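You operate a simulated robot arm through the tools that you are given. There is no shell and no other tool. Be economical: measure what you need, move in short steps, check, and stop when the job is done.

Carry out the task below with a simulated robot arm. There is one attempt and no reset: what you move stays moved.

Task
Share out the beans: one scoop on each of the three small plates.
Fine: use the purple scoop, stand it back and put the lid on the bean box again.
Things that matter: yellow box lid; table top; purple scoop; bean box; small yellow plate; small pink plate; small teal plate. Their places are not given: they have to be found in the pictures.

The check looks at the end state, three seconds after you hand in, the way a careful person would. Anything else that was tipped, shoved, dropped, spilled or broken makes it a failure. Lids that push on must go on centred and level and be pressed home; caps that screw on are set level and turned clockwise until they are tight.

Robot
A 7-joint arm with a two-finger parallel gripper, fixed in place. Base frame: the origin is at the foot of the arm, x ahead of it, y to its left, z up; the work surface is at about z = 0.72. Lengths are in m, angles in degrees, forces in N, time in s.
With the tool pointing down near the work surface it reaches from about 0.34 to 0.78 m from the base axis. Its first joint turns from -166.0 to 166.0 degrees. Payload 3.91 kg.
The tool frame sits at the grasp point between the pads (the TCP): z along the fingers, y along the line on which they close. The tips reach 0.03 m beyond it. The gripper opens to 0.11 m. The fingers are 0.02 m wide and 0.01 m thick; the gripper's body (0.048 by 0.112 m) begins 0.055 m behind the TCP.
Orientation is that of the tool frame in the base frame, as a unit quaternion [w, x, y, z]. With the fingers straight down and closing along the base's y, the tool's x points along the base's -x, its y along +y and its z along -z.

Tools
- The arm moves only by the tool play_rows. Its argument "steps" is a list of rows, each a list of 2 entries, a list of its own where there are three numbers: the shift along the tool's x, y, z in units of 20 mm (1.0 is 20 mm), then the turn, a rotation vector about the tool's x, y, z in units of 6 degrees (1.0 is 6 degrees). In form: [[[dx, dy, dz], [ax, ay, az]], ...]. A call has 1 to 10 rows; each row shifts and turns the commanded pose from where the row before left it, along the tool's axes as they then stand. "fingers" is the finger opening in m, from 0 to 0.11, set as the call begins (left out, the last holds). A call with a number of a shift or a turn outside -1 to 1 is refused whole. Each row takes 0.2 s and may step no farther than 0.05 m and 8.6 degrees from the row before; otherwise, or with a gripper value out of range, the whole call is refused. A pose out of reach is approached as far as the arm can. The call stops where the force on the tool passes 40 N (or 10 N more than at its start, if that is more) or the arm is blocked; 0.2 s more then pass. Each finger travels about 0.153 m/s and halts on what it meets, pressing with about 30 N; the grip force reading is that of the motor and also rises with nothing between the fingers. The clock runs only during rows and for 0.2 s after the last one: add rows that do not move to give the fingers time. It gives the time, the measured TCP pose, the force on the tool (base axes), the opening and the grip force at its end, in the units of the frame above (readings bear some noise).
- Cameras (640 x 400 px; columns grow to the right, rows downward): "scene" is fixed at [0.0496, 0.5004, 1.3275]; the picture's right is [-0.26, -0.96, 0.00], its down [-0.80, 0.22, -0.56] and it looks along [0.54, -0.15, -0.83] (base axes); focal length 264 px, centre (320, 200). "wrist" rides on the gripper at [-0.036, 0, -0.057] in the tool frame; the picture's right is [0.00, -1.00, 0.00], its down [0.97, 0.00, -0.24] and it looks along [0.24, 0.00, 0.97] (tool axes); focal length 218 px, centre (320, 200).
- snapshot(camera): a new picture of that camera. It takes no simulated time.
- lift_body(by): slides the trunk up (or, below 0, down) by that many m; the arm rides with it, the base frame stays. It gives what a move gives, with no picture.
- point_at(camera, pixels): for up to 12 pixels [column, row] of the newest picture of that camera ("zoom" is the newest enlarged one), the place [x, y, z] in the base frame of the surface seen there, good to about 0.002 m. It takes no simulated time.
- zoom(camera, box): a new picture of the part [left, top, right, bottom] of that camera's present view, enlarged. It takes no simulated time.
- close_job(): hands the job in; it is judged then, once.

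Keep the steps short. Do not move on a guess: measure, check each grasp and each placing, and mend mistakes. In all there are 80 turns and 38 pictures (those below and enlarged ones count). Leave the gripper open and the arm clear of the work at the hand-in unless told otherwise, and finish with a single line.

The tools are called as name(argument=value, ...) on one line, values as JSON. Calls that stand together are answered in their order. play_rows: Moves the arm, as the interface text tells. Its arguments: {"type":"object","properties":{"steps":{"type":"array"},"fingers":{"type":"number"}},"required":["steps"]} The other tools are called the same way: lift_body (by) slides the trunk up or down; snapshot (camera) takes a picture; point_at (camera, pixels) gives the place of the surface under pixels of a picture; zoom (camera, box) takes an enlarged picture of a part of a camera's view; close_job () hands the job in.

At the start:

```text
t: 0.0
ee_pos: [0.4187, 0.2453, 1.0094]
tcp_rot: [0.0, 0.0, 1.0, 0.0]
contact_force: [-0.6, 0.5, 0.2]
opening: 0.11
grip_force: 0.0
trunk travel left (down, up): [-0.5, 0.11]
```

scene: 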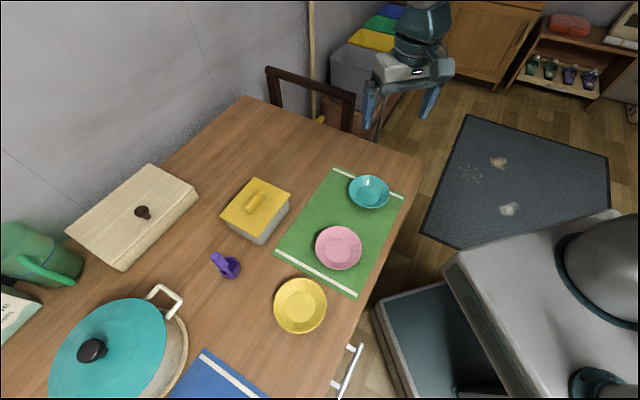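
wrist: 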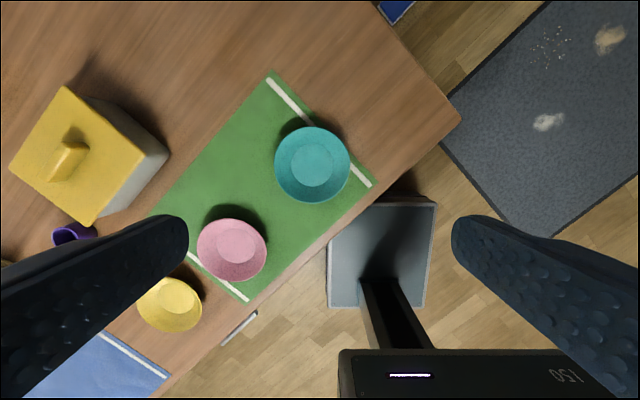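

I see the box with its yellow lid near (255,210) in the scene picture, the scoop near (226,265) and the plates on the right. I'll zoom in on them and measure.

zoom(camera="scene", box=[190, 160, 310, 300])

point_at(camera="scene", pixels=[[370, 191], [339, 248], [300, 305], [254, 203], [221, 218], [257, 180], [290, 191], [265, 236], [265, 243], [228, 267], [215, 256], [240, 300]])

```text
2.86 times, centred on (250, 230) of scene
```

zoom: 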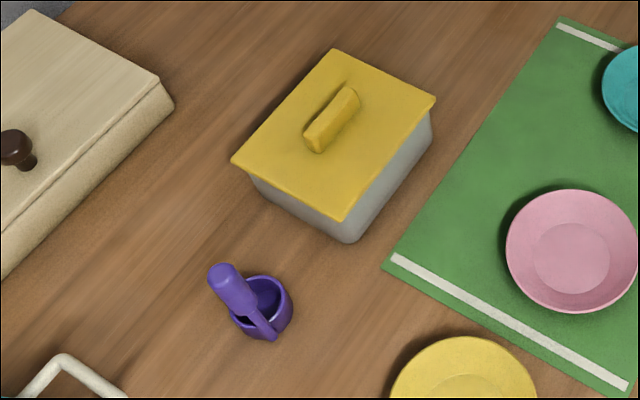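

```text
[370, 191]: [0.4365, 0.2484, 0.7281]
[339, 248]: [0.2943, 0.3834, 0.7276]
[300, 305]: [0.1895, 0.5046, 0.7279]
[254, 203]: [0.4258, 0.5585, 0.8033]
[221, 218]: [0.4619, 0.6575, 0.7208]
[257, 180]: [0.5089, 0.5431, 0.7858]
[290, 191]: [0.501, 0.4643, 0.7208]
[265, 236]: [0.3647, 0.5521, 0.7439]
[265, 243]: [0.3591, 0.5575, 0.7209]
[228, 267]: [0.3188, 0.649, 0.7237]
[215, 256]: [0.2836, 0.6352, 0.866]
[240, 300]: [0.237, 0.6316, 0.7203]
```

The scoop appears to be a cup with an upright handle. I'll measure the handle, cup rim and lid in the enlarged picture.

point_at(camera="zoom", pixels=[[222, 268], [232, 285], [245, 305], [258, 322], [270, 336], [286, 290], [265, 279], [265, 300], [288, 308], [236, 322], [345, 95], [316, 140]])

point_at(camera="zoom", pixels=[[337, 53], [431, 98], [340, 216], [237, 160], [350, 90], [320, 148], [308, 132], [356, 100], [330, 118], [347, 238], [330, 180], [390, 110]])

zoom(camera="scene", box=[205, 240, 250, 290])

```text
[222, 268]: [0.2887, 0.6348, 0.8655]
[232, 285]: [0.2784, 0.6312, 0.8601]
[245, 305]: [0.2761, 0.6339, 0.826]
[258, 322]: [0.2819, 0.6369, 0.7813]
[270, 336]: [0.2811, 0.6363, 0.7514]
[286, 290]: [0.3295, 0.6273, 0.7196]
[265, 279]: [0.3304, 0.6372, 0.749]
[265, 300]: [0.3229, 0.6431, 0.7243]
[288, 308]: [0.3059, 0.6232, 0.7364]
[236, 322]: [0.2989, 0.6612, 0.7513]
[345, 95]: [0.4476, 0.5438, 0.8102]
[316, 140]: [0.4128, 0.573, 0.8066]
```

```text
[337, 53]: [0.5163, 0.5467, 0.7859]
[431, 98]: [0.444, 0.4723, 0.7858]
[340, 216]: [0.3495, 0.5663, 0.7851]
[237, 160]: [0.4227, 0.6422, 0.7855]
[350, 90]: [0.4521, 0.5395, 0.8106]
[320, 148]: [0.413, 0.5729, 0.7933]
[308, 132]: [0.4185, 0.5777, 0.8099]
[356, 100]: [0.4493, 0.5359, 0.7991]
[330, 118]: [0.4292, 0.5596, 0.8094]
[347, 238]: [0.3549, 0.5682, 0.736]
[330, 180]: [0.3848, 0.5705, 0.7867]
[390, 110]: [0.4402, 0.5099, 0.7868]
```

```text
8.00 times, centred on (228, 265) of scene
```

zoom: 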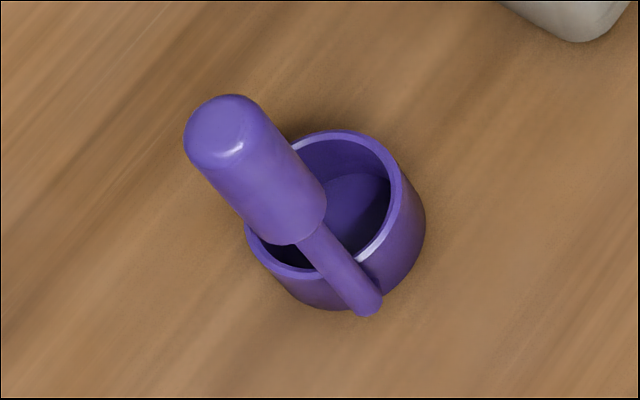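

The lid is about 0.134 x 0.104, turned 45°, with its centre near (0.433,0.557) and its grip along (-0.7,0.7) at z≈0.81. The scoop stands upright with its handle top at (0.287,0.635,0.866). I'll move over the lid first.

play_rows(steps=[[[-0.066, 1, 0.4], [0, 0, 0]], [[-0.066, 1, 0.4], [0, 0, 0]], [[-0.066, 1, 0.4], [0, 0, 0]], [[-0.066, 1, 0.4], [0, 0, 0]], [[-0.066, 1, 0.4], [0, 0, 0]], [[-0.066, 1, 0.4], [0, 0, 0]], [[-0.066, 1, 0.4], [0, 0, 0]], [[-0.066, 1, 0.4], [0, 0, 0]], [[-0.066, 1, 0.4], [0, 0, 0]], [[-0.066, 1, 0.4], [0, 0, 0]]], fingers=0.11)

play_rows(steps=[[[0, 0.7, 0], [0, 0, 0.9375]], [[0.069, 0.697, 0], [0, 0, 0.9375]], [[0.137, 0.687, 0], [0, 0, 0.9375]], [[0.203, 0.67, 0], [0, 0, 0.9375]], [[0.268, 0.647, 0], [0, 0, 0.9375]], [[0.33, 0.617, 0], [0, 0, 0.9375]], [[0.389, 0.582, 0], [0, 0, 0.9375]], [[0.444, 0.541, 0], [0, 0, 0.9375]], [[0, 0, 0], [0, 0, 0]]])

snapshot(camera="wrist")

point_at(camera="scene", pixels=[[290, 140], [320, 150], [260, 150], [300, 165], [270, 125], [330, 170], [340, 140], [240, 165], [378, 292], [412, 185]])

```text
t: 2.2
ee_pos: [0.431, 0.4491, 0.9294]
tcp_rot: [0.001, -0.001, 1.0, -0.001]
contact_force: [-0.7, -0.4, -0.5]
opening: 0.1098
grip_force: 0.0
trunk travel left (down, up): [-0.5, 0.11]
```

```text
t: 4.2
ee_pos: [0.4333, 0.5583, 0.9287]
tcp_rot: [-0.001, 0.382, 0.924, 0.0]
contact_force: [-0.7, 0.5, 0.2]
opening: 0.1099
grip_force: 0.2
trunk travel left (down, up): [-0.5, 0.11]
```

```text
33 pictures are left
```

wrist: 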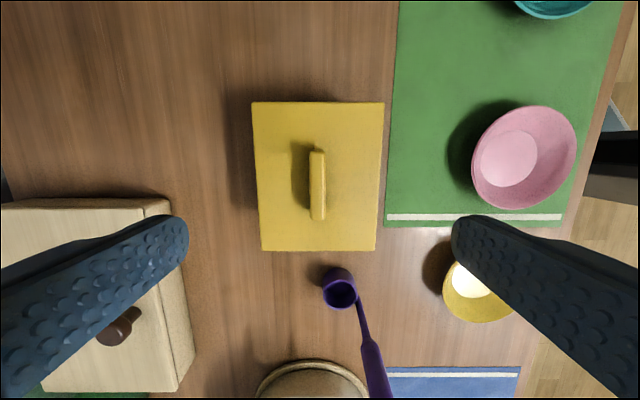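

```text
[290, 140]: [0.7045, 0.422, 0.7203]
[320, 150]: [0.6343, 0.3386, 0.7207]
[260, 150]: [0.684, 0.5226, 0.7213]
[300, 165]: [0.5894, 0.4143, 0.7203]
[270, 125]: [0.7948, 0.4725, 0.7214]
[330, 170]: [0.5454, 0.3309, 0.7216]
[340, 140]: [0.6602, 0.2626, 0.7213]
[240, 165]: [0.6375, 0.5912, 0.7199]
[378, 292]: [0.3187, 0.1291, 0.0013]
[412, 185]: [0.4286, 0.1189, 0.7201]
```

The gripper is aligned with the lid's grip (wrist picture, column 317). I'll lower to z≈0.820 and close on it.

play_rows(steps=[[[0, 0, 1], [0, 0, 0]], [[0, 0, 1], [0, 0, 0]], [[0, 0, 1], [0, 0, 0]], [[0, 0, 1], [0, 0, 0]], [[0, 0, 1], [0, 0, 0]], [[0, 0, 0.4], [0, 0, 0]]], fingers=0.05)

play_rows(steps=[[[0, 0, 0], [0, 0, 0]], [[0, 0, 0], [0, 0, 0]], [[0, 0, 0], [0, 0, 0]]], fingers=0)

```text
t: 5.6
ee_pos: [0.4323, 0.5579, 0.8201]
tcp_rot: [0.0, 0.382, 0.924, 0.001]
contact_force: [0.1, 0.6, 0.8]
opening: 0.0501
grip_force: 0.0
trunk travel left (down, up): [-0.5, 0.11]
```

```text
t: 6.4
ee_pos: [0.4319, 0.5575, 0.8206]
tcp_rot: [0.0, 0.383, 0.924, 0.0]
contact_force: [-0.3, 0.2, 0.3]
opening: 0.0127
grip_force: 29.6
trunk travel left (down, up): [-0.5, 0.11]
```

It holds the grip at a 12.7 mm opening. I'll lift the lid straight up.

play_rows(steps=[[[0, 0, -0.25], [0, 0, 0]], [[0, 0, -0.25], [0, 0, 0]], [[0, 0, -0.5], [0, 0, 0]], [[0, 0, -0.5], [0, 0, 0]], [[0, 0, -1], [0, 0, 0]], [[0, 0, -1], [0, 0, 0]], [[0, 0, -1], [0, 0, 0]]])

snapshot(camera="scene")

```text
t: 8.0
ee_pos: [0.4333, 0.5584, 0.9119]
tcp_rot: [0.0, 0.382, 0.924, -0.001]
contact_force: [0.7, -0.3, -0.8]
opening: 0.0126
grip_force: 30.0
trunk travel left (down, up): [-0.5, 0.11]
```

```text
32 pictures are left
```

scene: 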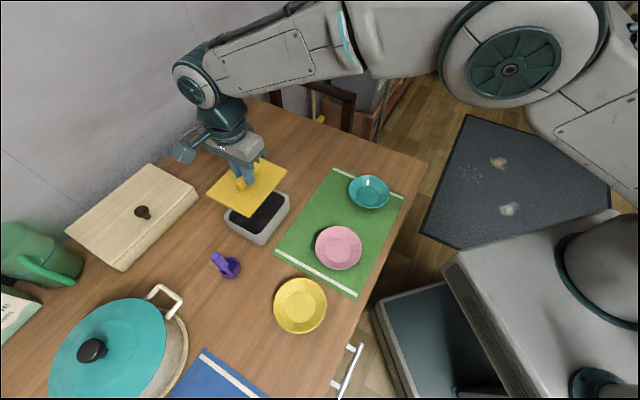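

The lid is off. I'll carry it 0.2 m along tool -x to free table near (0.574,0.416), off the mat.

play_rows(steps=[[[-1, 0, 0], [0, 0, 0]], [[-1, 0, 0], [0, 0, 0]], [[-1, 0, 0], [0, 0, 0]], [[-1, 0, 0], [0, 0, 0]], [[-1, 0, 0], [0, 0, 0]], [[-1, 0, 0], [0, 0, 0]], [[-1, 0, 0], [0, 0, 0]], [[-1, 0, 0], [0, 0, 0]], [[-1, 0, 0], [0, 0, 0]], [[-1, 0, 0], [0, 0, 0]]])

play_rows(steps=[[[0, 0, 1], [0, 0, 0]], [[0, 0, 1], [0, 0, 0]], [[0, 0, 1], [0, 0, 0]], [[0, 0, 1], [0, 0, 0]], [[0, 0, 1], [0, 0, 0]], [[0, 0, 1], [0, 0, 0]], [[0, 0, 0.2], [0, 0, 0]]])

snapshot(camera="scene")

zoom(camera="scene", box=[210, 110, 350, 250])

```text
t: 10.2
ee_pos: [0.5746, 0.4153, 0.9119]
tcp_rot: [0.0, 0.382, 0.924, 0.0]
contact_force: [0.0, -0.5, -0.7]
opening: 0.0127
grip_force: 30.2
trunk travel left (down, up): [-0.5, 0.11]
```

```text
t: 11.8
ee_pos: [0.5734, 0.4168, 0.7867]
tcp_rot: [0.0, 0.383, 0.924, 0.0]
contact_force: [-0.5, -0.7, 0.2]
opening: 0.0128
grip_force: 29.8
trunk travel left (down, up): [-0.5, 0.11]
```

```text
31 pictures are left
```

scene: 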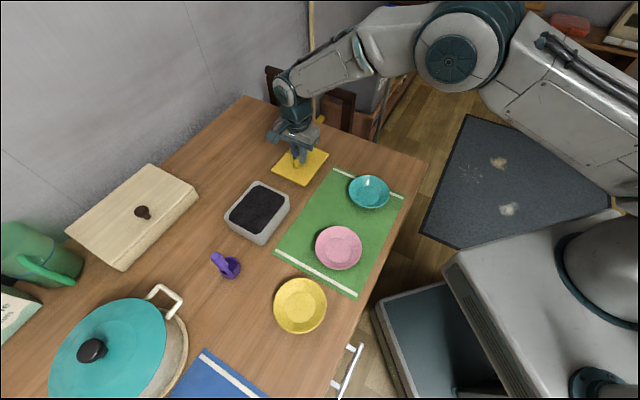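

```text
2.86 times, centred on (280, 180) of scene
```

zoom: 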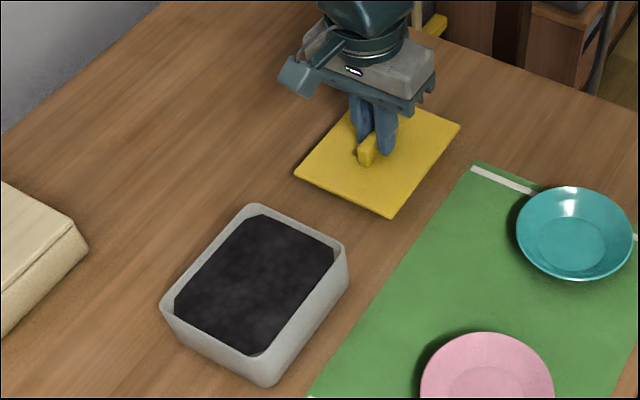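

The lid hovers just above the table. I'll lower it in small steps until it touches, and measure the bean level.

play_rows(steps=[[[0, 0, 0.25], [0, 0, 0]], [[0, 0, 0.25], [0, 0, 0]], [[0, 0, 0.25], [0, 0, 0]]])

point_at(camera="zoom", pixels=[[250, 280], [220, 310], [290, 260], [253, 208], [343, 248], [268, 358], [165, 302], [320, 180], [390, 212], [250, 350], [300, 172], [460, 125]])

```text
t: 12.6
ee_pos: [0.5736, 0.4164, 0.7726]
tcp_rot: [0.0, 0.383, 0.924, -0.001]
contact_force: [0.0, -0.5, -0.9]
opening: 0.0131
grip_force: 30.3
trunk travel left (down, up): [-0.5, 0.11]
```

```text
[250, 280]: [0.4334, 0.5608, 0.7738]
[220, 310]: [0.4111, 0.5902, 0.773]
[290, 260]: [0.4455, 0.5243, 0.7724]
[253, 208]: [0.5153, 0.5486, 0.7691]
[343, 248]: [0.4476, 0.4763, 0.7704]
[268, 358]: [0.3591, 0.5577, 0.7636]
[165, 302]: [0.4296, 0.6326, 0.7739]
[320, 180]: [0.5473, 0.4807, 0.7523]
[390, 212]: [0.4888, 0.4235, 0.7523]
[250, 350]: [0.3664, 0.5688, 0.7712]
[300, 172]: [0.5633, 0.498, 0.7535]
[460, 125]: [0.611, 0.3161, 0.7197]
```

No contact yet at 0.7726. I'll keep lowering.

play_rows(steps=[[[0, 0, 0.15], [0, 0, 0]], [[0, 0, 0.15], [0, 0, 0]], [[0, 0, 0], [0, 0, 0]]])

zoom(camera="scene", box=[265, 130, 335, 190])

```text
t: 13.4
ee_pos: [0.5738, 0.4158, 0.7669]
tcp_rot: [0.0, 0.382, 0.924, 0.001]
contact_force: [-0.4, -0.6, 7.6]
opening: 0.0131
grip_force: 30.2
trunk travel left (down, up): [-0.5, 0.11]
```

```text
6.67 times, centred on (300, 160) of scene
```

zoom: 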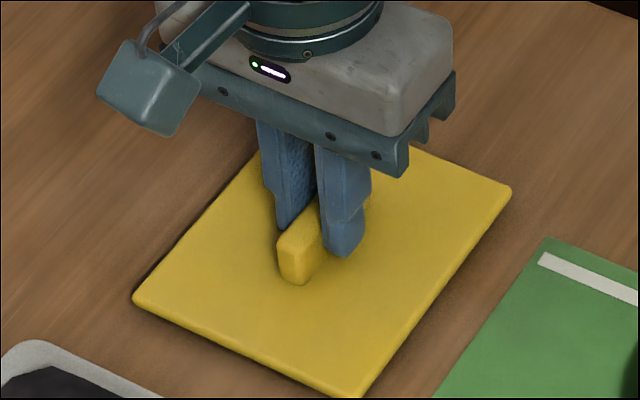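

The lid rests on the table (7.6 N up). I'll open, rise, and measure the scoop cup rim and box rim.

play_rows(steps=[[[0, 0, 0], [0, 0, 0]], [[0, 0, 0], [0, 0, 0]], [[0, 0, -0.5], [0, 0, 0]], [[0, 0, -1], [0, 0, 0]], [[0, 0, -1], [0, 0, 0]], [[0, 0, -1], [0, 0, 0]], [[0, 0, -1], [0, 0, 0]], [[0, 0, -1], [0, 0, 0]]], fingers=0.06)

zoom(camera="scene", box=[200, 170, 300, 290])

```text
t: 15.2
ee_pos: [0.5731, 0.4176, 0.8775]
tcp_rot: [0.0, 0.383, 0.924, 0.0]
contact_force: [-0.4, -1.0, 0.4]
opening: 0.06
grip_force: 0.1
trunk travel left (down, up): [-0.5, 0.11]
```

```text
3.33 times, centred on (250, 230) of scene
```

zoom: 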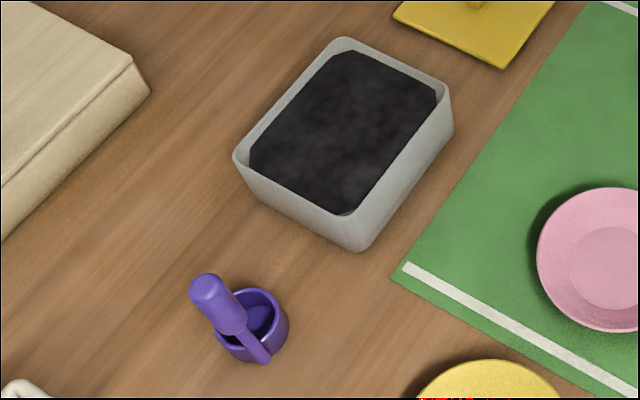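

Measuring the scoop rim, rod base, box rims and bean level in this enlarged picture.

point_at(camera="zoom", pixels=[[258, 289], [285, 303], [287, 318], [276, 336], [220, 341], [232, 352], [264, 360], [258, 350], [244, 328], [230, 310], [207, 278], [270, 292]])

point_at(camera="zoom", pixels=[[345, 40], [448, 86], [358, 212], [236, 156], [330, 125], [300, 170], [390, 90], [350, 60], [295, 90], [405, 150], [300, 193], [395, 62]])

```text
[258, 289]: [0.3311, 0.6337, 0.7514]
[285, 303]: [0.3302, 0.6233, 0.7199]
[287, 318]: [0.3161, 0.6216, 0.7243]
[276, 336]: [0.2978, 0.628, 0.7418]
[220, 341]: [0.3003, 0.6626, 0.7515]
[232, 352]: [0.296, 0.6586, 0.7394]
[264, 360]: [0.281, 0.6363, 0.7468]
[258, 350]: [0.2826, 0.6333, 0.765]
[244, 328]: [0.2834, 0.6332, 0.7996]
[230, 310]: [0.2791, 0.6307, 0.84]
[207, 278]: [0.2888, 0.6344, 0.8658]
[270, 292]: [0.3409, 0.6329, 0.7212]
```

```text
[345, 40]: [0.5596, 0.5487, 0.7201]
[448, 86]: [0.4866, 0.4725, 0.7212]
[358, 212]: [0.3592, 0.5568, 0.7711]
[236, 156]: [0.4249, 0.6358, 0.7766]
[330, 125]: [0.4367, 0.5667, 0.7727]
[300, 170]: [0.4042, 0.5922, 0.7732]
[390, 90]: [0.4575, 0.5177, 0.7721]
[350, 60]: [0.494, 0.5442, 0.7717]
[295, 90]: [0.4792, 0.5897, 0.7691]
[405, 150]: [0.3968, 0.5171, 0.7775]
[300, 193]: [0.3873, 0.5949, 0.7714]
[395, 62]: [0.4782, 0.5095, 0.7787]
```

The cup centre is ≈(0.308,0.641), its rim at z 0.7515, and the grip stands at ≈(0.288,0.635) from z 0.82 to 0.866. I'll grasp the handle with the hand level, pointing outward at azimuth 52°, so that tipping forward turns the hand down. First I'll rise, yaw and pitch up while travelling clear of everything.

play_rows(steps=[[[0, 0, -0.5], [0, 0, -1]], [[0, 0, -0.5], [0, 0, -1]], [[0, 0, -0.5], [0, 0, -1]], [[0, 0, -0.5], [0, 0, -1]], [[0, 0, -0.5], [0, 0, -1]], [[0, 0, -0.5], [0, 0, -1]], [[0, 0, -0.5], [0, 0, -1]], [[0, 0, -0.5], [0, 0, -1]], [[0, 0, -0.5], [0, 0, -1]], [[0, 0, -0.5], [0, 0, -1]]])

play_rows(steps=[[[0, 0, 0], [0, 0, -1]], [[0, 0, 0], [0, 0, -1]], [[0, 0, 0], [0, 0, -1]], [[0, 0, 0], [0, 0, -1]], [[0, 0, 0], [0, 0, -1]], [[0, 0, 0], [0, 0, -1]], [[0, 0, 0], [0, 0, -0.167]], [[1, 1, 0], [0, 0, 0]], [[1, 1, 0], [0, 0, 0]], [[1, 1, 0], [0, 0, 0]]])

play_rows(steps=[[[0, 1, 0], [0, -1, 0]], [[0, 1, 0], [0, -1, 0]], [[0, 1, 0], [0, -1, 0]], [[0, 1, 0], [0, -1, 0]], [[0, 1, 0], [0, -1, 0]], [[0, 1, 0], [0, -1, 0]], [[0, 1, 0], [0, -1, 0]], [[0, 1, 0], [0, -1, 0]], [[0, 1, 0], [0, -1, 0]], [[0, 1, 0], [0, -1, 0]]])

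```text
t: 17.4
ee_pos: [0.5734, 0.4173, 0.9754]
tcp_rot: [0.0, -0.132, 0.991, 0.0]
contact_force: [0.7, -0.1, 0.7]
opening: 0.0599
grip_force: 0.0
trunk travel left (down, up): [-0.5, 0.11]
```

```text
t: 19.6
ee_pos: [0.4909, 0.4083, 0.9775]
tcp_rot: [0.0, -0.438, 0.899, 0.0]
contact_force: [0.4, 0.3, 0.0]
opening: 0.06
grip_force: 0.1
trunk travel left (down, up): [-0.5, 0.11]
```

```text
t: 21.8
ee_pos: [0.3313, 0.5277, 0.9793]
tcp_rot: [0.45, -0.38, 0.778, 0.22]
contact_force: [-0.1, -0.4, 0.6]
opening: 0.06
grip_force: 0.1
trunk travel left (down, up): [-0.5, 0.11]
```

Continuing: finish the pitch to level and back off along the approach line.

play_rows(steps=[[[0, 1, 0], [0, -1, 0]], [[0, 1, 0], [0, -1, 0]], [[0, 1, 0], [0, -1, 0]], [[0, 1, 0], [0, -1, 0]], [[0, 1, 0], [0, -1, 0]], [[0, 0, -1], [0, 0, 0]], [[0, 0, -1], [0, 0, 0]], [[0, 0, -1], [0, 0, 0]], [[0, 0, -0.5], [0, 0, 0]]])

snapshot(camera="scene")

snapshot(camera="wrist")

```text
t: 23.8
ee_pos: [0.2089, 0.5353, 0.9773]
tcp_rot: [0.635, -0.31, 0.635, 0.31]
contact_force: [0.5, -0.1, -0.3]
opening: 0.0603
grip_force: 0.1
trunk travel left (down, up): [-0.5, 0.11]
```

```text
27 pictures are left
```

scene: 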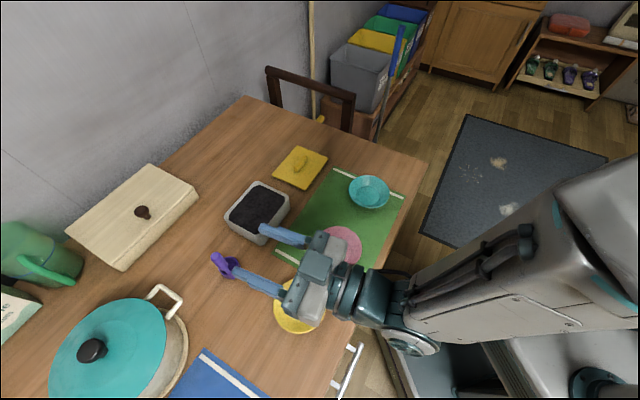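

```text
26 pictures are left
```

wrist: 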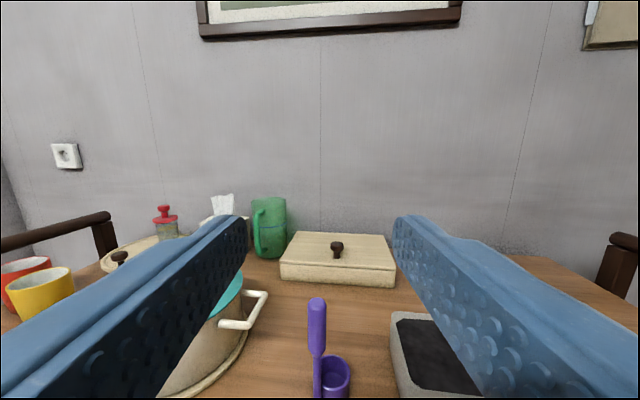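

The hand is level at azimuth 52° and the handle is centred ahead at column 317. I'll check the handle place from this view.

point_at(camera="wrist", pixels=[[317, 300], [317, 320], [317, 345], [309, 330], [325, 330], [317, 365], [336, 362], [348, 378], [327, 362]])

```text
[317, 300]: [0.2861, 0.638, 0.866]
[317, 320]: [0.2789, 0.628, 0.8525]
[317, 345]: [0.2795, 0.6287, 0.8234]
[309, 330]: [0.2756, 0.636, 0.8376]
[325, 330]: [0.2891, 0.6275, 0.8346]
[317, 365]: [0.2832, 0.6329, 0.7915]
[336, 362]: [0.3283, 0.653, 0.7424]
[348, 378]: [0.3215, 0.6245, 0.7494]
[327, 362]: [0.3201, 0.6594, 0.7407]
```

The grip centre is ≈(0.285,0.6355) with radius ≈9 mm. I'll lower to z 0.842 and then advance 0.125 so the handle comes to the TCP.

play_rows(steps=[[[1, 0, 0], [0, 0, 0]], [[1, 0, 0], [0, 0, 0]], [[1, 0, 0], [0, 0, 0]], [[1, 0, 0], [0, 0, 0]], [[1, 0, 0], [0, 0, 0]], [[1, 0, 0], [0, 0, 0]], [[0.75, 0.1, 0], [0, 0, 0]]])

play_rows(steps=[[[0, 0, 1], [0, 0, 0]], [[0, 0, 1], [0, 0, 0]], [[0, 0, 1], [0, 0, 0]], [[0, 0, 1], [0, 0, 0]], [[0, 0, 1], [0, 0, 0]], [[0, 0, 0.7], [0, 0, 0]], [[0, 0, 0.55], [0, 0, 0]]])

snapshot(camera="wrist")

```text
t: 25.4
ee_pos: [0.2095, 0.5369, 0.8408]
tcp_rot: [0.636, -0.31, 0.635, 0.309]
contact_force: [0.0, 0.0, 0.6]
opening: 0.0598
grip_force: 0.0
trunk travel left (down, up): [-0.5, 0.11]
```

```text
t: 27.0
ee_pos: [0.2865, 0.6349, 0.841]
tcp_rot: [0.635, -0.31, 0.635, 0.311]
contact_force: [-0.6, -0.9, 2.1]
opening: 0.0601
grip_force: 0.0
trunk travel left (down, up): [-0.5, 0.11]
```

```text
25 pictures are left
```

wrist: 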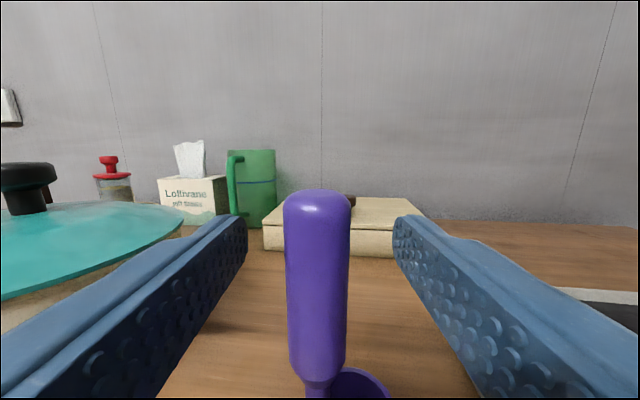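

The handle is centred between the fingers. Closing.

play_rows(steps=[[[0, 0, 0], [0, 0, 0]], [[0, 0, 0], [0, 0, 0]], [[0, 0, 0], [0, 0, 0]]], fingers=0)

play_rows(steps=[[[-0.25, 0, 0], [0, 0, 0]], [[-0.5, 0, 0], [0, 0, 0]], [[-1, 0, 0], [0, 0, 0]], [[-1, 0, 0], [0, 0, 0]], [[-1, 0, 0], [0, 0, 0]]])

zoom(camera="scene", box=[180, 170, 340, 310])

```text
t: 27.8
ee_pos: [0.2853, 0.6353, 0.8422]
tcp_rot: [0.635, -0.31, 0.636, 0.309]
contact_force: [0.6, -0.6, 0.1]
opening: 0.0182
grip_force: 30.3
trunk travel left (down, up): [-0.5, 0.11]
```

```text
t: 29.0
ee_pos: [0.2846, 0.6365, 0.9151]
tcp_rot: [0.635, -0.31, 0.635, 0.31]
contact_force: [0.0, 0.2, -1.0]
opening: 0.0179
grip_force: 30.2
trunk travel left (down, up): [-0.5, 0.11]
```

```text
2.86 times, centred on (260, 240) of scene
```

zoom: 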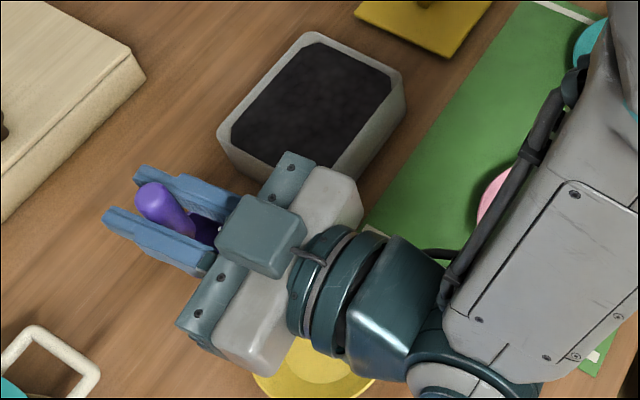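

The scoop is held (18 mm) and upright; it came from TCP (0.285,0.6355,0.842), which I'll use for the return. The cup centre sits at tool z+0.0185, y-0.0147, x 0.09 to 0.122. I'll rise a little, move toward the box and tip 48° forward.

play_rows(steps=[[[-0.6, 0, 0], [0, 0, 0]], [[-0.6, 0, 0], [0, 0, 0]], [[0, -0.944, 0], [0, 1, 0]], [[0, -0.944, 0], [0, 1, 0]], [[0, -0.944, 0], [0, 1, 0]], [[0, -0.944, 0], [0, 1, 0]], [[0, -0.944, 0], [0, 1, 0]], [[0, -0.944, 0], [0, 1, 0]], [[0, -0.944, 0], [0, 1, 0]], [[0, -0.944, 0], [0, 1, 0]]])

snapshot(camera="scene")

```text
t: 31.2
ee_pos: [0.406, 0.5431, 0.9412]
tcp_rot: [0.321, -0.41, 0.839, 0.157]
contact_force: [0.3, -0.2, -0.4]
opening: 0.018
grip_force: 30.0
trunk travel left (down, up): [-0.5, 0.11]
```

```text
23 pictures are left
```

scene: 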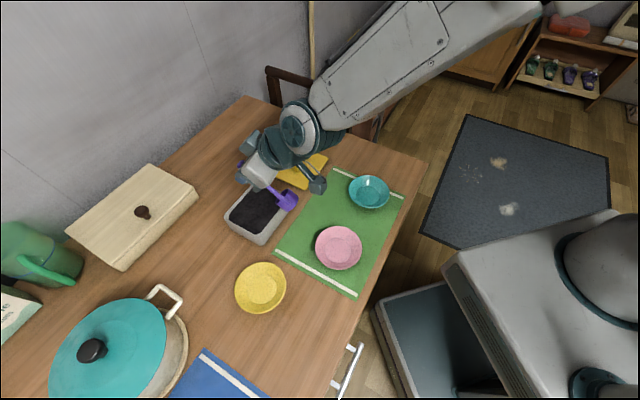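

The yellow plate has been shoved: it now shows at (262,288) and was at (300,305), so the wrist caught it while I grasped with the hand level. I must mend that and avoid that low pose. I'll stand the scoop on free table near (0.62,0.27), put the plate back empty, and then take the scoop again with the hand pitched 30° down. First I'll measure the plate and go upright toward that spot.

point_at(camera="scene", pixels=[[261, 288], [261, 264], [286, 283], [236, 290], [262, 312], [285, 296], [275, 267], [370, 191], [339, 248], [245, 270]])

play_rows(steps=[[[0, -1, 0], [0, -1, 0]], [[0, -1, 0], [0, -1, 0]], [[0, -1, 0], [0, -1, 0]], [[0, -1, 0], [0, -1, 0]], [[0, -1, 0], [0, -1, 0]], [[0, -1, 0], [0, -1, 0]], [[0, -1, 0], [0, -1, 0]], [[0, -1, 0], [0, -1, 0]], [[0, -1, -1], [0, 0, 0]], [[0, -1, -1], [0, 0, 0]]])

play_rows(steps=[[[0, -0.977, -0.72], [0, 0, 0]], [[0, -0.977, -0.72], [0, 0, 0]], [[0, -0.977, -0.72], [0, 0, 0]], [[0, -0.977, 0], [0, 0, 0]], [[0, -0.977, 0], [0, 0, 0]], [[0, -0.977, 0], [0, 0, 0]], [[0, -0.977, 0], [0, 0, 0]], [[0, 0, 0], [0, 0, 0]]])

snapshot(camera="scene")

```text
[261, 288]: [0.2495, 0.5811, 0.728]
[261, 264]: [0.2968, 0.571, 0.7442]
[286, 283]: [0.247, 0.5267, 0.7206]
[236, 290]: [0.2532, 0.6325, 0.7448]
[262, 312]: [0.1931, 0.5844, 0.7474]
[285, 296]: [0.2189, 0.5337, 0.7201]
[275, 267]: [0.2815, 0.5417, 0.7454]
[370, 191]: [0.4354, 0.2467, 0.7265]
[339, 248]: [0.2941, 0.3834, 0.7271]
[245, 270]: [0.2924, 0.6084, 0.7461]
```

```text
t: 33.4
ee_pos: [0.5376, 0.3867, 0.9408]
tcp_rot: [0.635, -0.31, 0.635, 0.311]
contact_force: [-0.1, -0.7, -0.7]
opening: 0.0176
grip_force: 30.0
trunk travel left (down, up): [-0.5, 0.11]
```

```text
t: 35.2
ee_pos: [0.6171, 0.2703, 0.9385]
tcp_rot: [0.636, -0.31, 0.635, 0.31]
contact_force: [0.1, 0.1, 0.4]
opening: 0.0179
grip_force: 29.9
trunk travel left (down, up): [-0.5, 0.11]
```

```text
22 pictures are left
```

scene: 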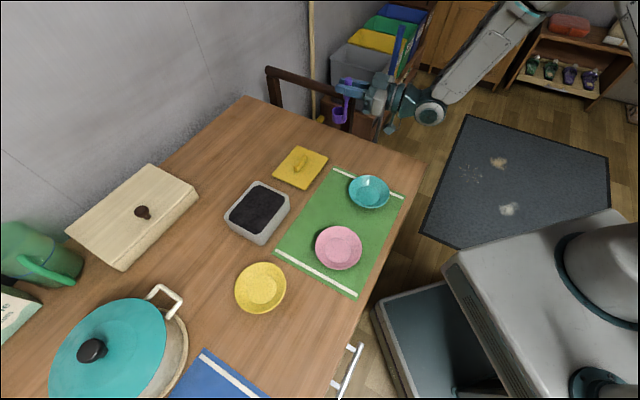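

The scoop is above the free spot. I'll check how low the wrist parts hang before lowering.

point_at(camera="scene", pixels=[[430, 114], [440, 118], [389, 128], [391, 120], [410, 105], [428, 124], [375, 100], [340, 112], [347, 82], [443, 100], [400, 100], [420, 116]])

zoom(camera="scene", box=[320, 60, 460, 140])

```text
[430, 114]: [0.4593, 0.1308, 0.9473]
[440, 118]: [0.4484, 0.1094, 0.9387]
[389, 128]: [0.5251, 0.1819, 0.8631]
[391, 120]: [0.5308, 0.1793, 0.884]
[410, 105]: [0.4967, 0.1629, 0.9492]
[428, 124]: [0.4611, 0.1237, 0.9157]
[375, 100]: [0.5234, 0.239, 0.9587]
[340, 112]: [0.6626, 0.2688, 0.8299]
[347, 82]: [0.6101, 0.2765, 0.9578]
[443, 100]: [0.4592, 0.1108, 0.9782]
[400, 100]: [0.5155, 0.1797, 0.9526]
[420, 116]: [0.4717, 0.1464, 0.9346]
```

```text
4.57 times, centred on (390, 100) of scene
```

zoom: 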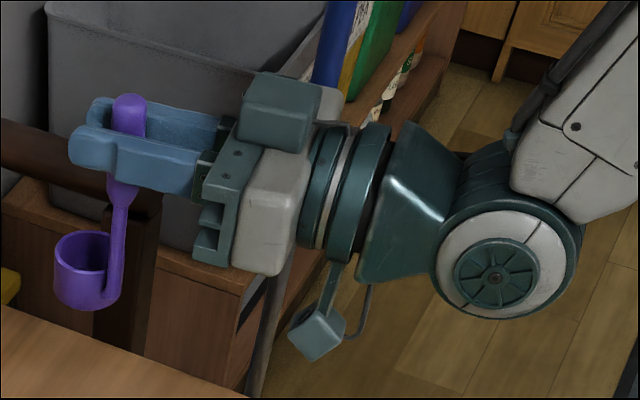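

A small box hangs under the wrist, 0.08 below the tool axis and 0.125 behind the TCP; that is what touched the plate. It is clear of everything here. I'll lower the scoop to stand on the table.

play_rows(steps=[[[1, 0, 0], [0, 0, 0]], [[1, 0, 0], [0, 0, 0]], [[1, 0, 0], [0, 0, 0]], [[1, 0, 0], [0, 0, 0]], [[0.5, 0, 0], [0, 0, 0]], [[0.2, 0, 0], [0, 0, 0]], [[0.1, 0, 0], [0, 0, 0]], [[0, 0, 0], [0, 0, 0]]])

```text
t: 37.0
ee_pos: [0.6174, 0.2692, 0.8445]
tcp_rot: [0.635, -0.31, 0.635, 0.31]
contact_force: [-0.5, -0.1, -0.4]
opening: 0.0178
grip_force: 29.9
trunk travel left (down, up): [-0.5, 0.11]
```

play_rows(steps=[[[0.07, 0, 0], [0, 0, 0]], [[0.07, 0, 0], [0, 0, 0]], [[0, 0, 0], [0, 0, 0]]])

```text
t: 37.8
ee_pos: [0.6205, 0.2687, 0.8418]
tcp_rot: [0.636, -0.31, 0.635, 0.311]
contact_force: [-0.2, 0.2, 1.2]
opening: 0.0179
grip_force: 29.7
trunk travel left (down, up): [-0.5, 0.11]
```

Light contact: it stands. I'll release, back straight off, and check.

play_rows(steps=[[[0, 0, 0], [0, 0, 0]], [[0, 0, 0], [0, 0, 0]], [[0, 0, -0.5], [0, 0, 0]], [[0, 0, -1], [0, 0, 0]], [[0, 0, -1], [0, 0, 0]], [[0, 0, -1], [0, 0, 0]], [[-1, 0, -1], [0, 0, 0]], [[-1, 0, 0], [0, 0, 0]], [[-1, 0, 0], [0, 0, 0]]], fingers=0.06)

snapshot(camera="scene")

```text
t: 39.8
ee_pos: [0.5642, 0.2004, 0.9034]
tcp_rot: [0.635, -0.31, 0.635, 0.311]
contact_force: [0.1, 0.6, -0.2]
opening: 0.0601
grip_force: 0.1
trunk travel left (down, up): [-0.5, 0.11]
```

```text
20 pictures are left
```

scene: 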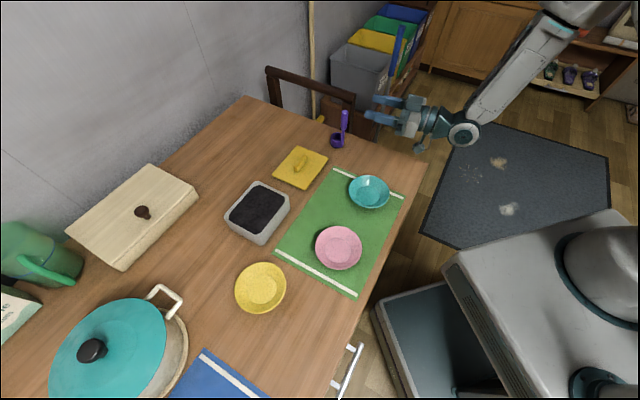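

The scoop stands safely at (340,135). Next I'll mend the yellow plate: with closed fingers inside it, I'll draw it back 0.097 along (-0.616,-0.788) to (0.1895,0.5046). I'll travel there, turning the tool down.

play_rows(steps=[[[0, 1, 0], [0, 1, 0]], [[0, 1, 0], [0, 1, 0]], [[0, 1, 0], [0, 1, 0]], [[0, 1, 0], [0, 1, 0]], [[0, 1, 0], [0, 1, 0]], [[0, 1, 0], [0, 1, 0]], [[0, 1, 0], [0, 1, 0]], [[0, 1, 0], [0, 1, 0]], [[0, 1, 0], [0, 1, 0]], [[0, 1, 0], [0, 1, 0]]])

play_rows(steps=[[[0, 1, 0], [0, 1, 0]], [[0, 1, 0], [0, 1, 0]], [[0, 1, 0], [0, 1, 0]], [[0, 1, 0], [0, 1, 0]], [[0, 1, 0], [0, 1, 0]], [[0, 1, 0], [0, 0, 0]], [[0, 1, 0], [0, 0, 0]], [[0, 1, 0], [0, 0, 0]], [[0, 1, 0], [0, 0, 0]], [[0, 1, 0], [0, 0, 0]]], fingers=0)

play_rows(steps=[[[-0.885, 0.69, 0.3], [0, 0, 0]], [[-0.885, 0.69, 0.3], [0, 0, 0]], [[-0.885, 0.69, 0.3], [0, 0, 0]], [[-0.885, 0.69, 0.3], [0, 0, 0]], [[-0.885, 0.69, 0.3], [0, 0, 0]], [[-0.885, 0.69, 0.3], [0, 0, 0]], [[0, 0, 0], [0, 0, 0]]])

snapshot(camera="wrist")

```text
t: 42.0
ee_pos: [0.4029, 0.3221, 0.9018]
tcp_rot: [0.232, -0.424, 0.868, 0.114]
contact_force: [0.2, -0.3, -0.2]
opening: 0.0598
grip_force: 0.1
trunk travel left (down, up): [-0.5, 0.11]
```

```text
t: 44.2
ee_pos: [0.2483, 0.4441, 0.9016]
tcp_rot: [0.0, -0.44, 0.898, -0.001]
contact_force: [0.4, 0.2, -0.2]
opening: 0.0
grip_force: 30.2
trunk travel left (down, up): [-0.5, 0.11]
```

```text
t: 45.8
ee_pos: [0.2473, 0.5801, 0.864]
tcp_rot: [0.0, -0.439, 0.899, 0.001]
contact_force: [1.0, 0.0, 0.8]
opening: 0.0
grip_force: 29.9
trunk travel left (down, up): [-0.5, 0.11]
```

```text
19 pictures are left
```

wrist: 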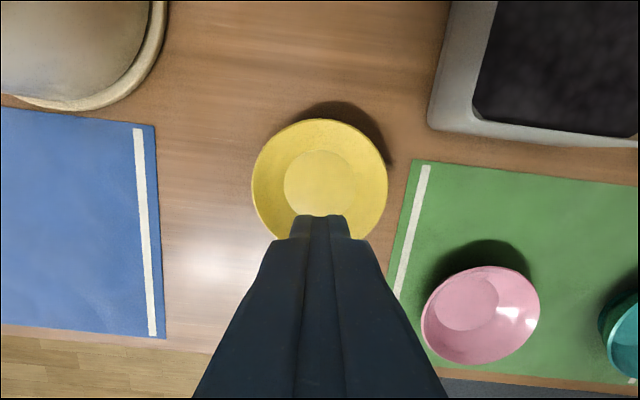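

The fingers are over the plate centre. I'll descend to tip height ≈0.736, then draw the plate back slowly.

play_rows(steps=[[[0, 0, 1], [0, 0, 0]], [[0, 0, 1], [0, 0, 0]], [[0, 0, 1], [0, 0, 0]], [[0, 0, 1], [0, 0, 0]], [[0, 0, 0.8], [0, 0, 0]], [[0, 0, 0], [0, 0, 0]]])

play_rows(steps=[[[0.6, 0, 0], [0, 0, 0]], [[0.6, 0, 0], [0, 0, 0]], [[0.6, 0, 0], [0, 0, 0]], [[0.6, 0, 0], [0, 0, 0]], [[0.6, 0, 0], [0, 0, 0]], [[0.6, 0, 0], [0, 0, 0]], [[0.6, 0, 0], [0, 0, 0]], [[0.6, 0, 0], [0, 0, 0]]])

zoom(camera="scene", box=[220, 230, 360, 340])

```text
t: 47.2
ee_pos: [0.2462, 0.5788, 0.7681]
tcp_rot: [0.0, -0.438, 0.899, 0.0]
contact_force: [-0.4, -0.3, 0.8]
opening: 0.0
grip_force: 29.7
trunk travel left (down, up): [-0.5, 0.11]
```

```text
t: 49.0
ee_pos: [0.1898, 0.5038, 0.7681]
tcp_rot: [0.0, -0.438, 0.899, 0.001]
contact_force: [0.9, 0.6, 2.4]
opening: 0.0
grip_force: 30.1
trunk travel left (down, up): [-0.5, 0.11]
```

```text
3.64 times, centred on (290, 285) of scene
```

zoom: 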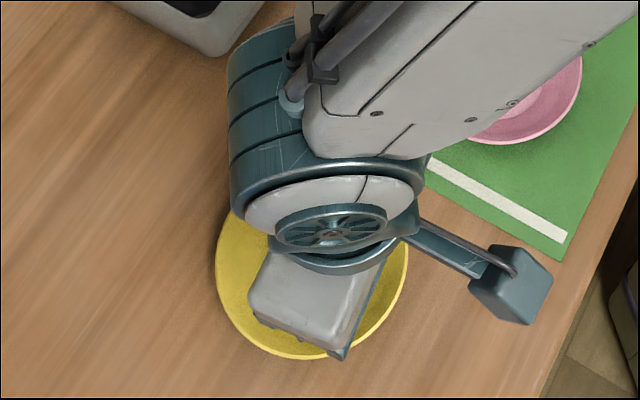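

The plate follows. I'll pull about 0.022 more, then back off, rise and measure.

play_rows(steps=[[[0.55, 0, 0], [0, 0, 0]], [[0.55, 0, 0], [0, 0, 0]], [[0, 0, 0], [0, 0, 0]], [[-0.5, 0, 0], [0, 0, 0]], [[0, 0, -1], [0, 0, 0]], [[0, 0, -1], [0, 0, 0]], [[0, 0, -1], [0, 0, 0]], [[0, 0, -1], [0, 0, 0]], [[0, 0, -1], [0, 0, 0]]])

snapshot(camera="wrist")

```text
t: 51.0
ee_pos: [0.1843, 0.4932, 0.8691]
tcp_rot: [-0.001, -0.437, 0.899, 0.0]
contact_force: [-0.3, 0.0, -0.3]
opening: 0.0
grip_force: 30.0
trunk travel left (down, up): [-0.5, 0.11]
```

```text
17 pictures are left
```

wrist: 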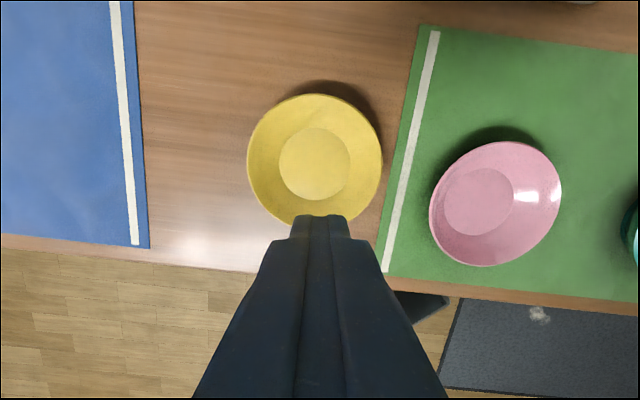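

point_at(camera="wrist", pixels=[[315, 163], [280, 165], [351, 163], [315, 128], [315, 198], [249, 160], [381, 160], [316, 95], [475, 203]])

```text
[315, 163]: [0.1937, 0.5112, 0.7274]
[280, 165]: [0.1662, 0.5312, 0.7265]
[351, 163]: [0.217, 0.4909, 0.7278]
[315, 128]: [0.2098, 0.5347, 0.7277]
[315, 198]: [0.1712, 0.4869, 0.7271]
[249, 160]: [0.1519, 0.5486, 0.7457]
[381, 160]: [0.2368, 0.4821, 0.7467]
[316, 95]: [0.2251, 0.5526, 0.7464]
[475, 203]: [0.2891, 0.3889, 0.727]
```

The plate centre is at (0.191,0.511), within a few mm of its first place (0.19,0.505). I'll fetch the scoop now, coming in with the hand pitched 30° down.

play_rows(steps=[[[0, -1, 0], [0, -1, 0]], [[0, -1, 0], [0, -1, 0]], [[0, -1, 0], [0, -1, 0]], [[0, -1, 0], [0, -1, 0]], [[0, -1, 0], [0, -1, 0]], [[0, -1, 0], [0, -1, 0]], [[0, -1, 0], [0, -1, 0]], [[0, -1, 0], [0, -1, 0]], [[0, -1, 0], [0, -1, 0]], [[0, -1, 0], [0, -1, 0]]], fingers=0.06)

play_rows(steps=[[[0, -1, 0], [0, 0, 0]], [[0, -1, 0], [0, 0, 0]], [[0, -1, 0], [0, 0, 0]], [[0, -1, 0], [0, 0, 0]], [[0, -1, 0], [0, 0, 0]], [[0, -1, 0], [0, 0, 0]], [[0, -1, 0], [0, 0, 0]], [[0, -1, 0], [0, 0, 0]], [[0, -1, 0], [0, 0, 0]], [[0, -1, 0], [0, 0, 0]]])

play_rows(steps=[[[-0.2, -0.808, -0.115], [0, 0, 0]], [[-0.2, -0.808, -0.115], [0, 0, 0]], [[-0.2, -0.808, -0.115], [0, 0, 0]], [[-0.2, -0.808, -0.115], [0, 0, 0]], [[-0.2, -0.808, -0.115], [0, 0, 0]], [[0, 0, 0], [0, 0, 0]]])

snapshot(camera="wrist")

snapshot(camera="scene")

```text
t: 53.2
ee_pos: [0.3403, 0.3709, 0.8677]
tcp_rot: [0.45, -0.379, 0.778, 0.219]
contact_force: [0.1, -0.2, -0.6]
opening: 0.06
grip_force: 0.1
trunk travel left (down, up): [-0.5, 0.11]
```

```text
t: 55.4
ee_pos: [0.4982, 0.249, 0.8695]
tcp_rot: [0.45, -0.379, 0.778, 0.219]
contact_force: [-0.1, -0.1, -0.8]
opening: 0.0599
grip_force: 0.1
trunk travel left (down, up): [-0.5, 0.11]
```

```text
t: 56.8
ee_pos: [0.5618, 0.1978, 0.8932]
tcp_rot: [0.45, -0.38, 0.778, 0.22]
contact_force: [-0.1, 0.5, -1.0]
opening: 0.0602
grip_force: 0.1
trunk travel left (down, up): [-0.5, 0.11]
```

```text
16 pictures are left
```

wrist: 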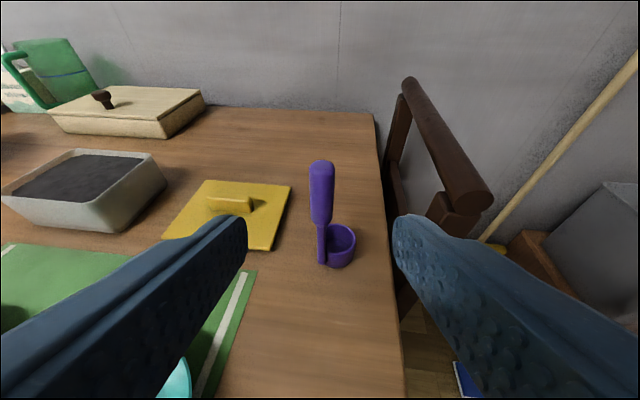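

```text
15 pictures are left
```

scene: 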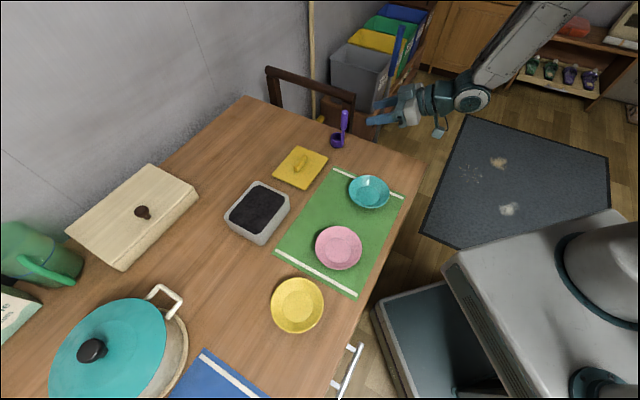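

The plate looks as it was, within about 3 px. Checking the handle position for the grasp.

point_at(camera="wrist", pixels=[[321, 165], [321, 185], [321, 200], [311, 190], [331, 190], [321, 240], [322, 260], [354, 240], [340, 228], [340, 262]])

```text
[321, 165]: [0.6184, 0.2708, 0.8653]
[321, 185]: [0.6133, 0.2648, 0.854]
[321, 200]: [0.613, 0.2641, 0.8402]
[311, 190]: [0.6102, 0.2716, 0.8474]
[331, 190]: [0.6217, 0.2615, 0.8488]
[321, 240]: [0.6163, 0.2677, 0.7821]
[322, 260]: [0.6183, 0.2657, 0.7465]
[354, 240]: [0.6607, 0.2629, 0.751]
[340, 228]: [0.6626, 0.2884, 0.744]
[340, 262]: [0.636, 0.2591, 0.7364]
```

The handle is directly on the approach line (0.106 ahead). I'll advance and close.

play_rows(steps=[[[-0.02, 0, 1], [0, 0, 0]], [[-0.02, 0, 1], [0, 0, 0]], [[-0.02, 0, 1], [0, 0, 0]], [[-0.02, 0, 1], [0, 0, 0]], [[-0.02, 0, 0.8], [0, 0, 0]], [[0, 0, 0.5], [0, 0, 0]], [[0, 0, 0], [0, 0, 0]]])

play_rows(steps=[[[0, 0, 0], [0, 0, 0]], [[0, 0, 0], [0, 0, 0]], [[0, 0, 0], [0, 0, 0]]], fingers=0)

```text
t: 58.4
ee_pos: [0.6172, 0.2716, 0.8415]
tcp_rot: [0.449, -0.38, 0.778, 0.22]
contact_force: [-0.9, -0.7, 0.4]
opening: 0.06
grip_force: 0.0
trunk travel left (down, up): [-0.5, 0.11]
```

```text
t: 59.2
ee_pos: [0.6171, 0.2735, 0.8424]
tcp_rot: [0.449, -0.38, 0.779, 0.219]
contact_force: [1.2, -0.4, 0.8]
opening: 0.0182
grip_force: 30.0
trunk travel left (down, up): [-0.5, 0.11]
```

Gripped at 18.2 mm. I'll lift, carry it to the box and tip 48° forward.

play_rows(steps=[[[-0.866, 0, -0.5], [0, 0, 0]], [[-0.866, 1, -0.5], [0, 0, 0]], [[-0.866, 1, -0.5], [0, 0, 0]], [[-0.866, 1, -0.5], [0, 0, 0]], [[-0.866, 1, -0.5], [0, 0, 0]], [[-0.866, 1, -0.5], [0, 0, 0]], [[0, 1, 0], [0, 0, 0]], [[0, 1, 0], [0, 0, 0]], [[0, 1, 0], [0, 0, 0]], [[0, 1, 0], [0, 0, 0]]])

play_rows(steps=[[[0, 0.975, 0], [0, 1, 0]], [[0, 0.975, 0], [0, 1, 0]], [[0, 0.975, 0], [0, 1, 0]], [[0, 0.975, 0], [0, 1, 0]], [[0, 0.975, 0], [0, 1, 0]], [[0, 0.975, 0], [0, 1, 0]], [[0, 0.975, 0], [0, 1, 0]], [[0, 0.975, 0], [0, 1, 0]], [[-0.978, 0, 0.208], [0, 0, 0]], [[-0.978, 0, 0.208], [0, 0, 0]]])

play_rows(steps=[[[-0.978, 0, 0.208], [0, 0, 0]], [[-0.978, 0, 0.208], [0, 0, 0]], [[-0.978, 0, 0.208], [0, 0, 0]], [[-0.978, 0, 0.208], [0, 0, 0]], [[-0.978, 0, 0.208], [0, 0, 0]], [[-0.978, 0, 0.208], [0, 0, 0]], [[0, 0, 0], [0, 0, 0]]])

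zoom(camera="scene", box=[190, 120, 350, 260])

```text
t: 61.4
ee_pos: [0.4761, 0.3829, 0.96]
tcp_rot: [0.449, -0.381, 0.778, 0.219]
contact_force: [-0.2, 0.8, -1.0]
opening: 0.0179
grip_force: 30.1
trunk travel left (down, up): [-0.5, 0.11]
```

```text
t: 63.6
ee_pos: [0.3802, 0.5107, 0.9599]
tcp_rot: [0.094, -0.435, 0.894, 0.045]
contact_force: [0.4, -0.5, -0.9]
opening: 0.0182
grip_force: 29.9
trunk travel left (down, up): [-0.5, 0.11]
```

```text
t: 65.2
ee_pos: [0.4527, 0.6049, 0.9611]
tcp_rot: [0.094, -0.436, 0.894, 0.047]
contact_force: [-0.8, 0.0, -0.2]
opening: 0.0181
grip_force: 30.0
trunk travel left (down, up): [-0.5, 0.11]
```

```text
2.86 times, centred on (270, 190) of scene
```

zoom: 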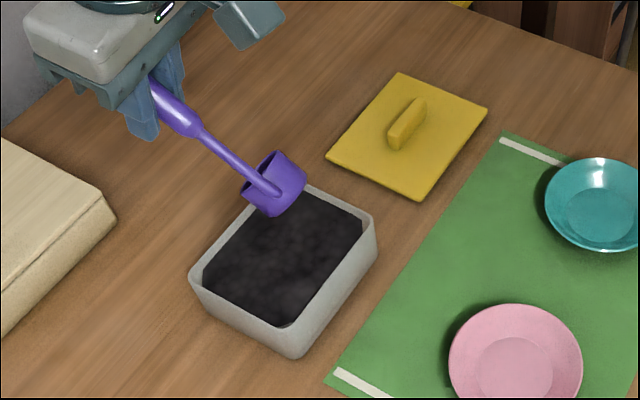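

Measuring where the tipped cup is against the box.

point_at(camera="zoom", pixels=[[265, 208], [255, 185], [300, 180], [285, 155], [280, 188], [270, 180], [215, 140], [285, 170]])

```text
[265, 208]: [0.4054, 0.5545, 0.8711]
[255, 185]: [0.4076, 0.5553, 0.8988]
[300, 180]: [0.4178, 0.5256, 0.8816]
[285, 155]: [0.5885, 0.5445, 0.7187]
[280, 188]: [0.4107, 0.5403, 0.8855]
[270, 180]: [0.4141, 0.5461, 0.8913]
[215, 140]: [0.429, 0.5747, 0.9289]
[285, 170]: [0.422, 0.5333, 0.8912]
```

The cup's real place matches the prediction. I'll shift +0.0105 along R so it clears the near wall, then lower into the beans.

play_rows(steps=[[[-0.513, 0, 0.109], [0, 0, 0]], [[0.208, 0, 0.978], [0, 0, 0]], [[0.208, 0, 0.978], [0, 0, 0]], [[0.208, 0, 0.978], [0, 0, 0]], [[0.104, 0, 0.489], [0, 0, 0]], [[0.104, 0, 0.489], [0, 0, 0]], [[0.104, 0, 0.489], [0, 0, 0]], [[0.104, 0, 0.489], [0, 0, 0]], [[0.104, 0, 0.489], [0, 0, 0]], [[0.06, 0, 0.293], [0, 0, 0]]])

zoom(camera="scene", box=[190, 140, 330, 260])

```text
t: 67.4
ee_pos: [0.4583, 0.6133, 0.8436]
tcp_rot: [0.094, -0.436, 0.894, 0.045]
contact_force: [0.1, 0.5, -0.2]
opening: 0.0184
grip_force: 30.4
trunk travel left (down, up): [-0.5, 0.11]
```

```text
3.33 times, centred on (260, 200) of scene
```

zoom: 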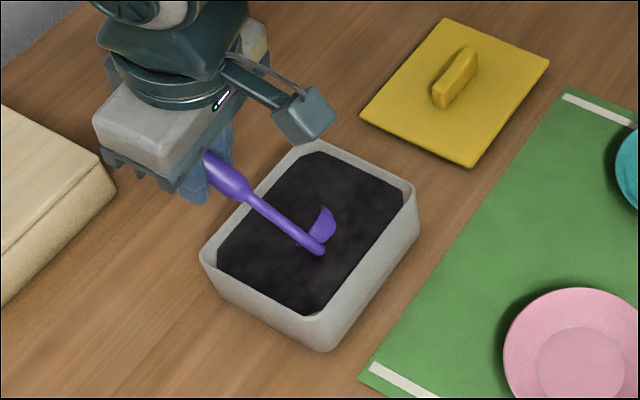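

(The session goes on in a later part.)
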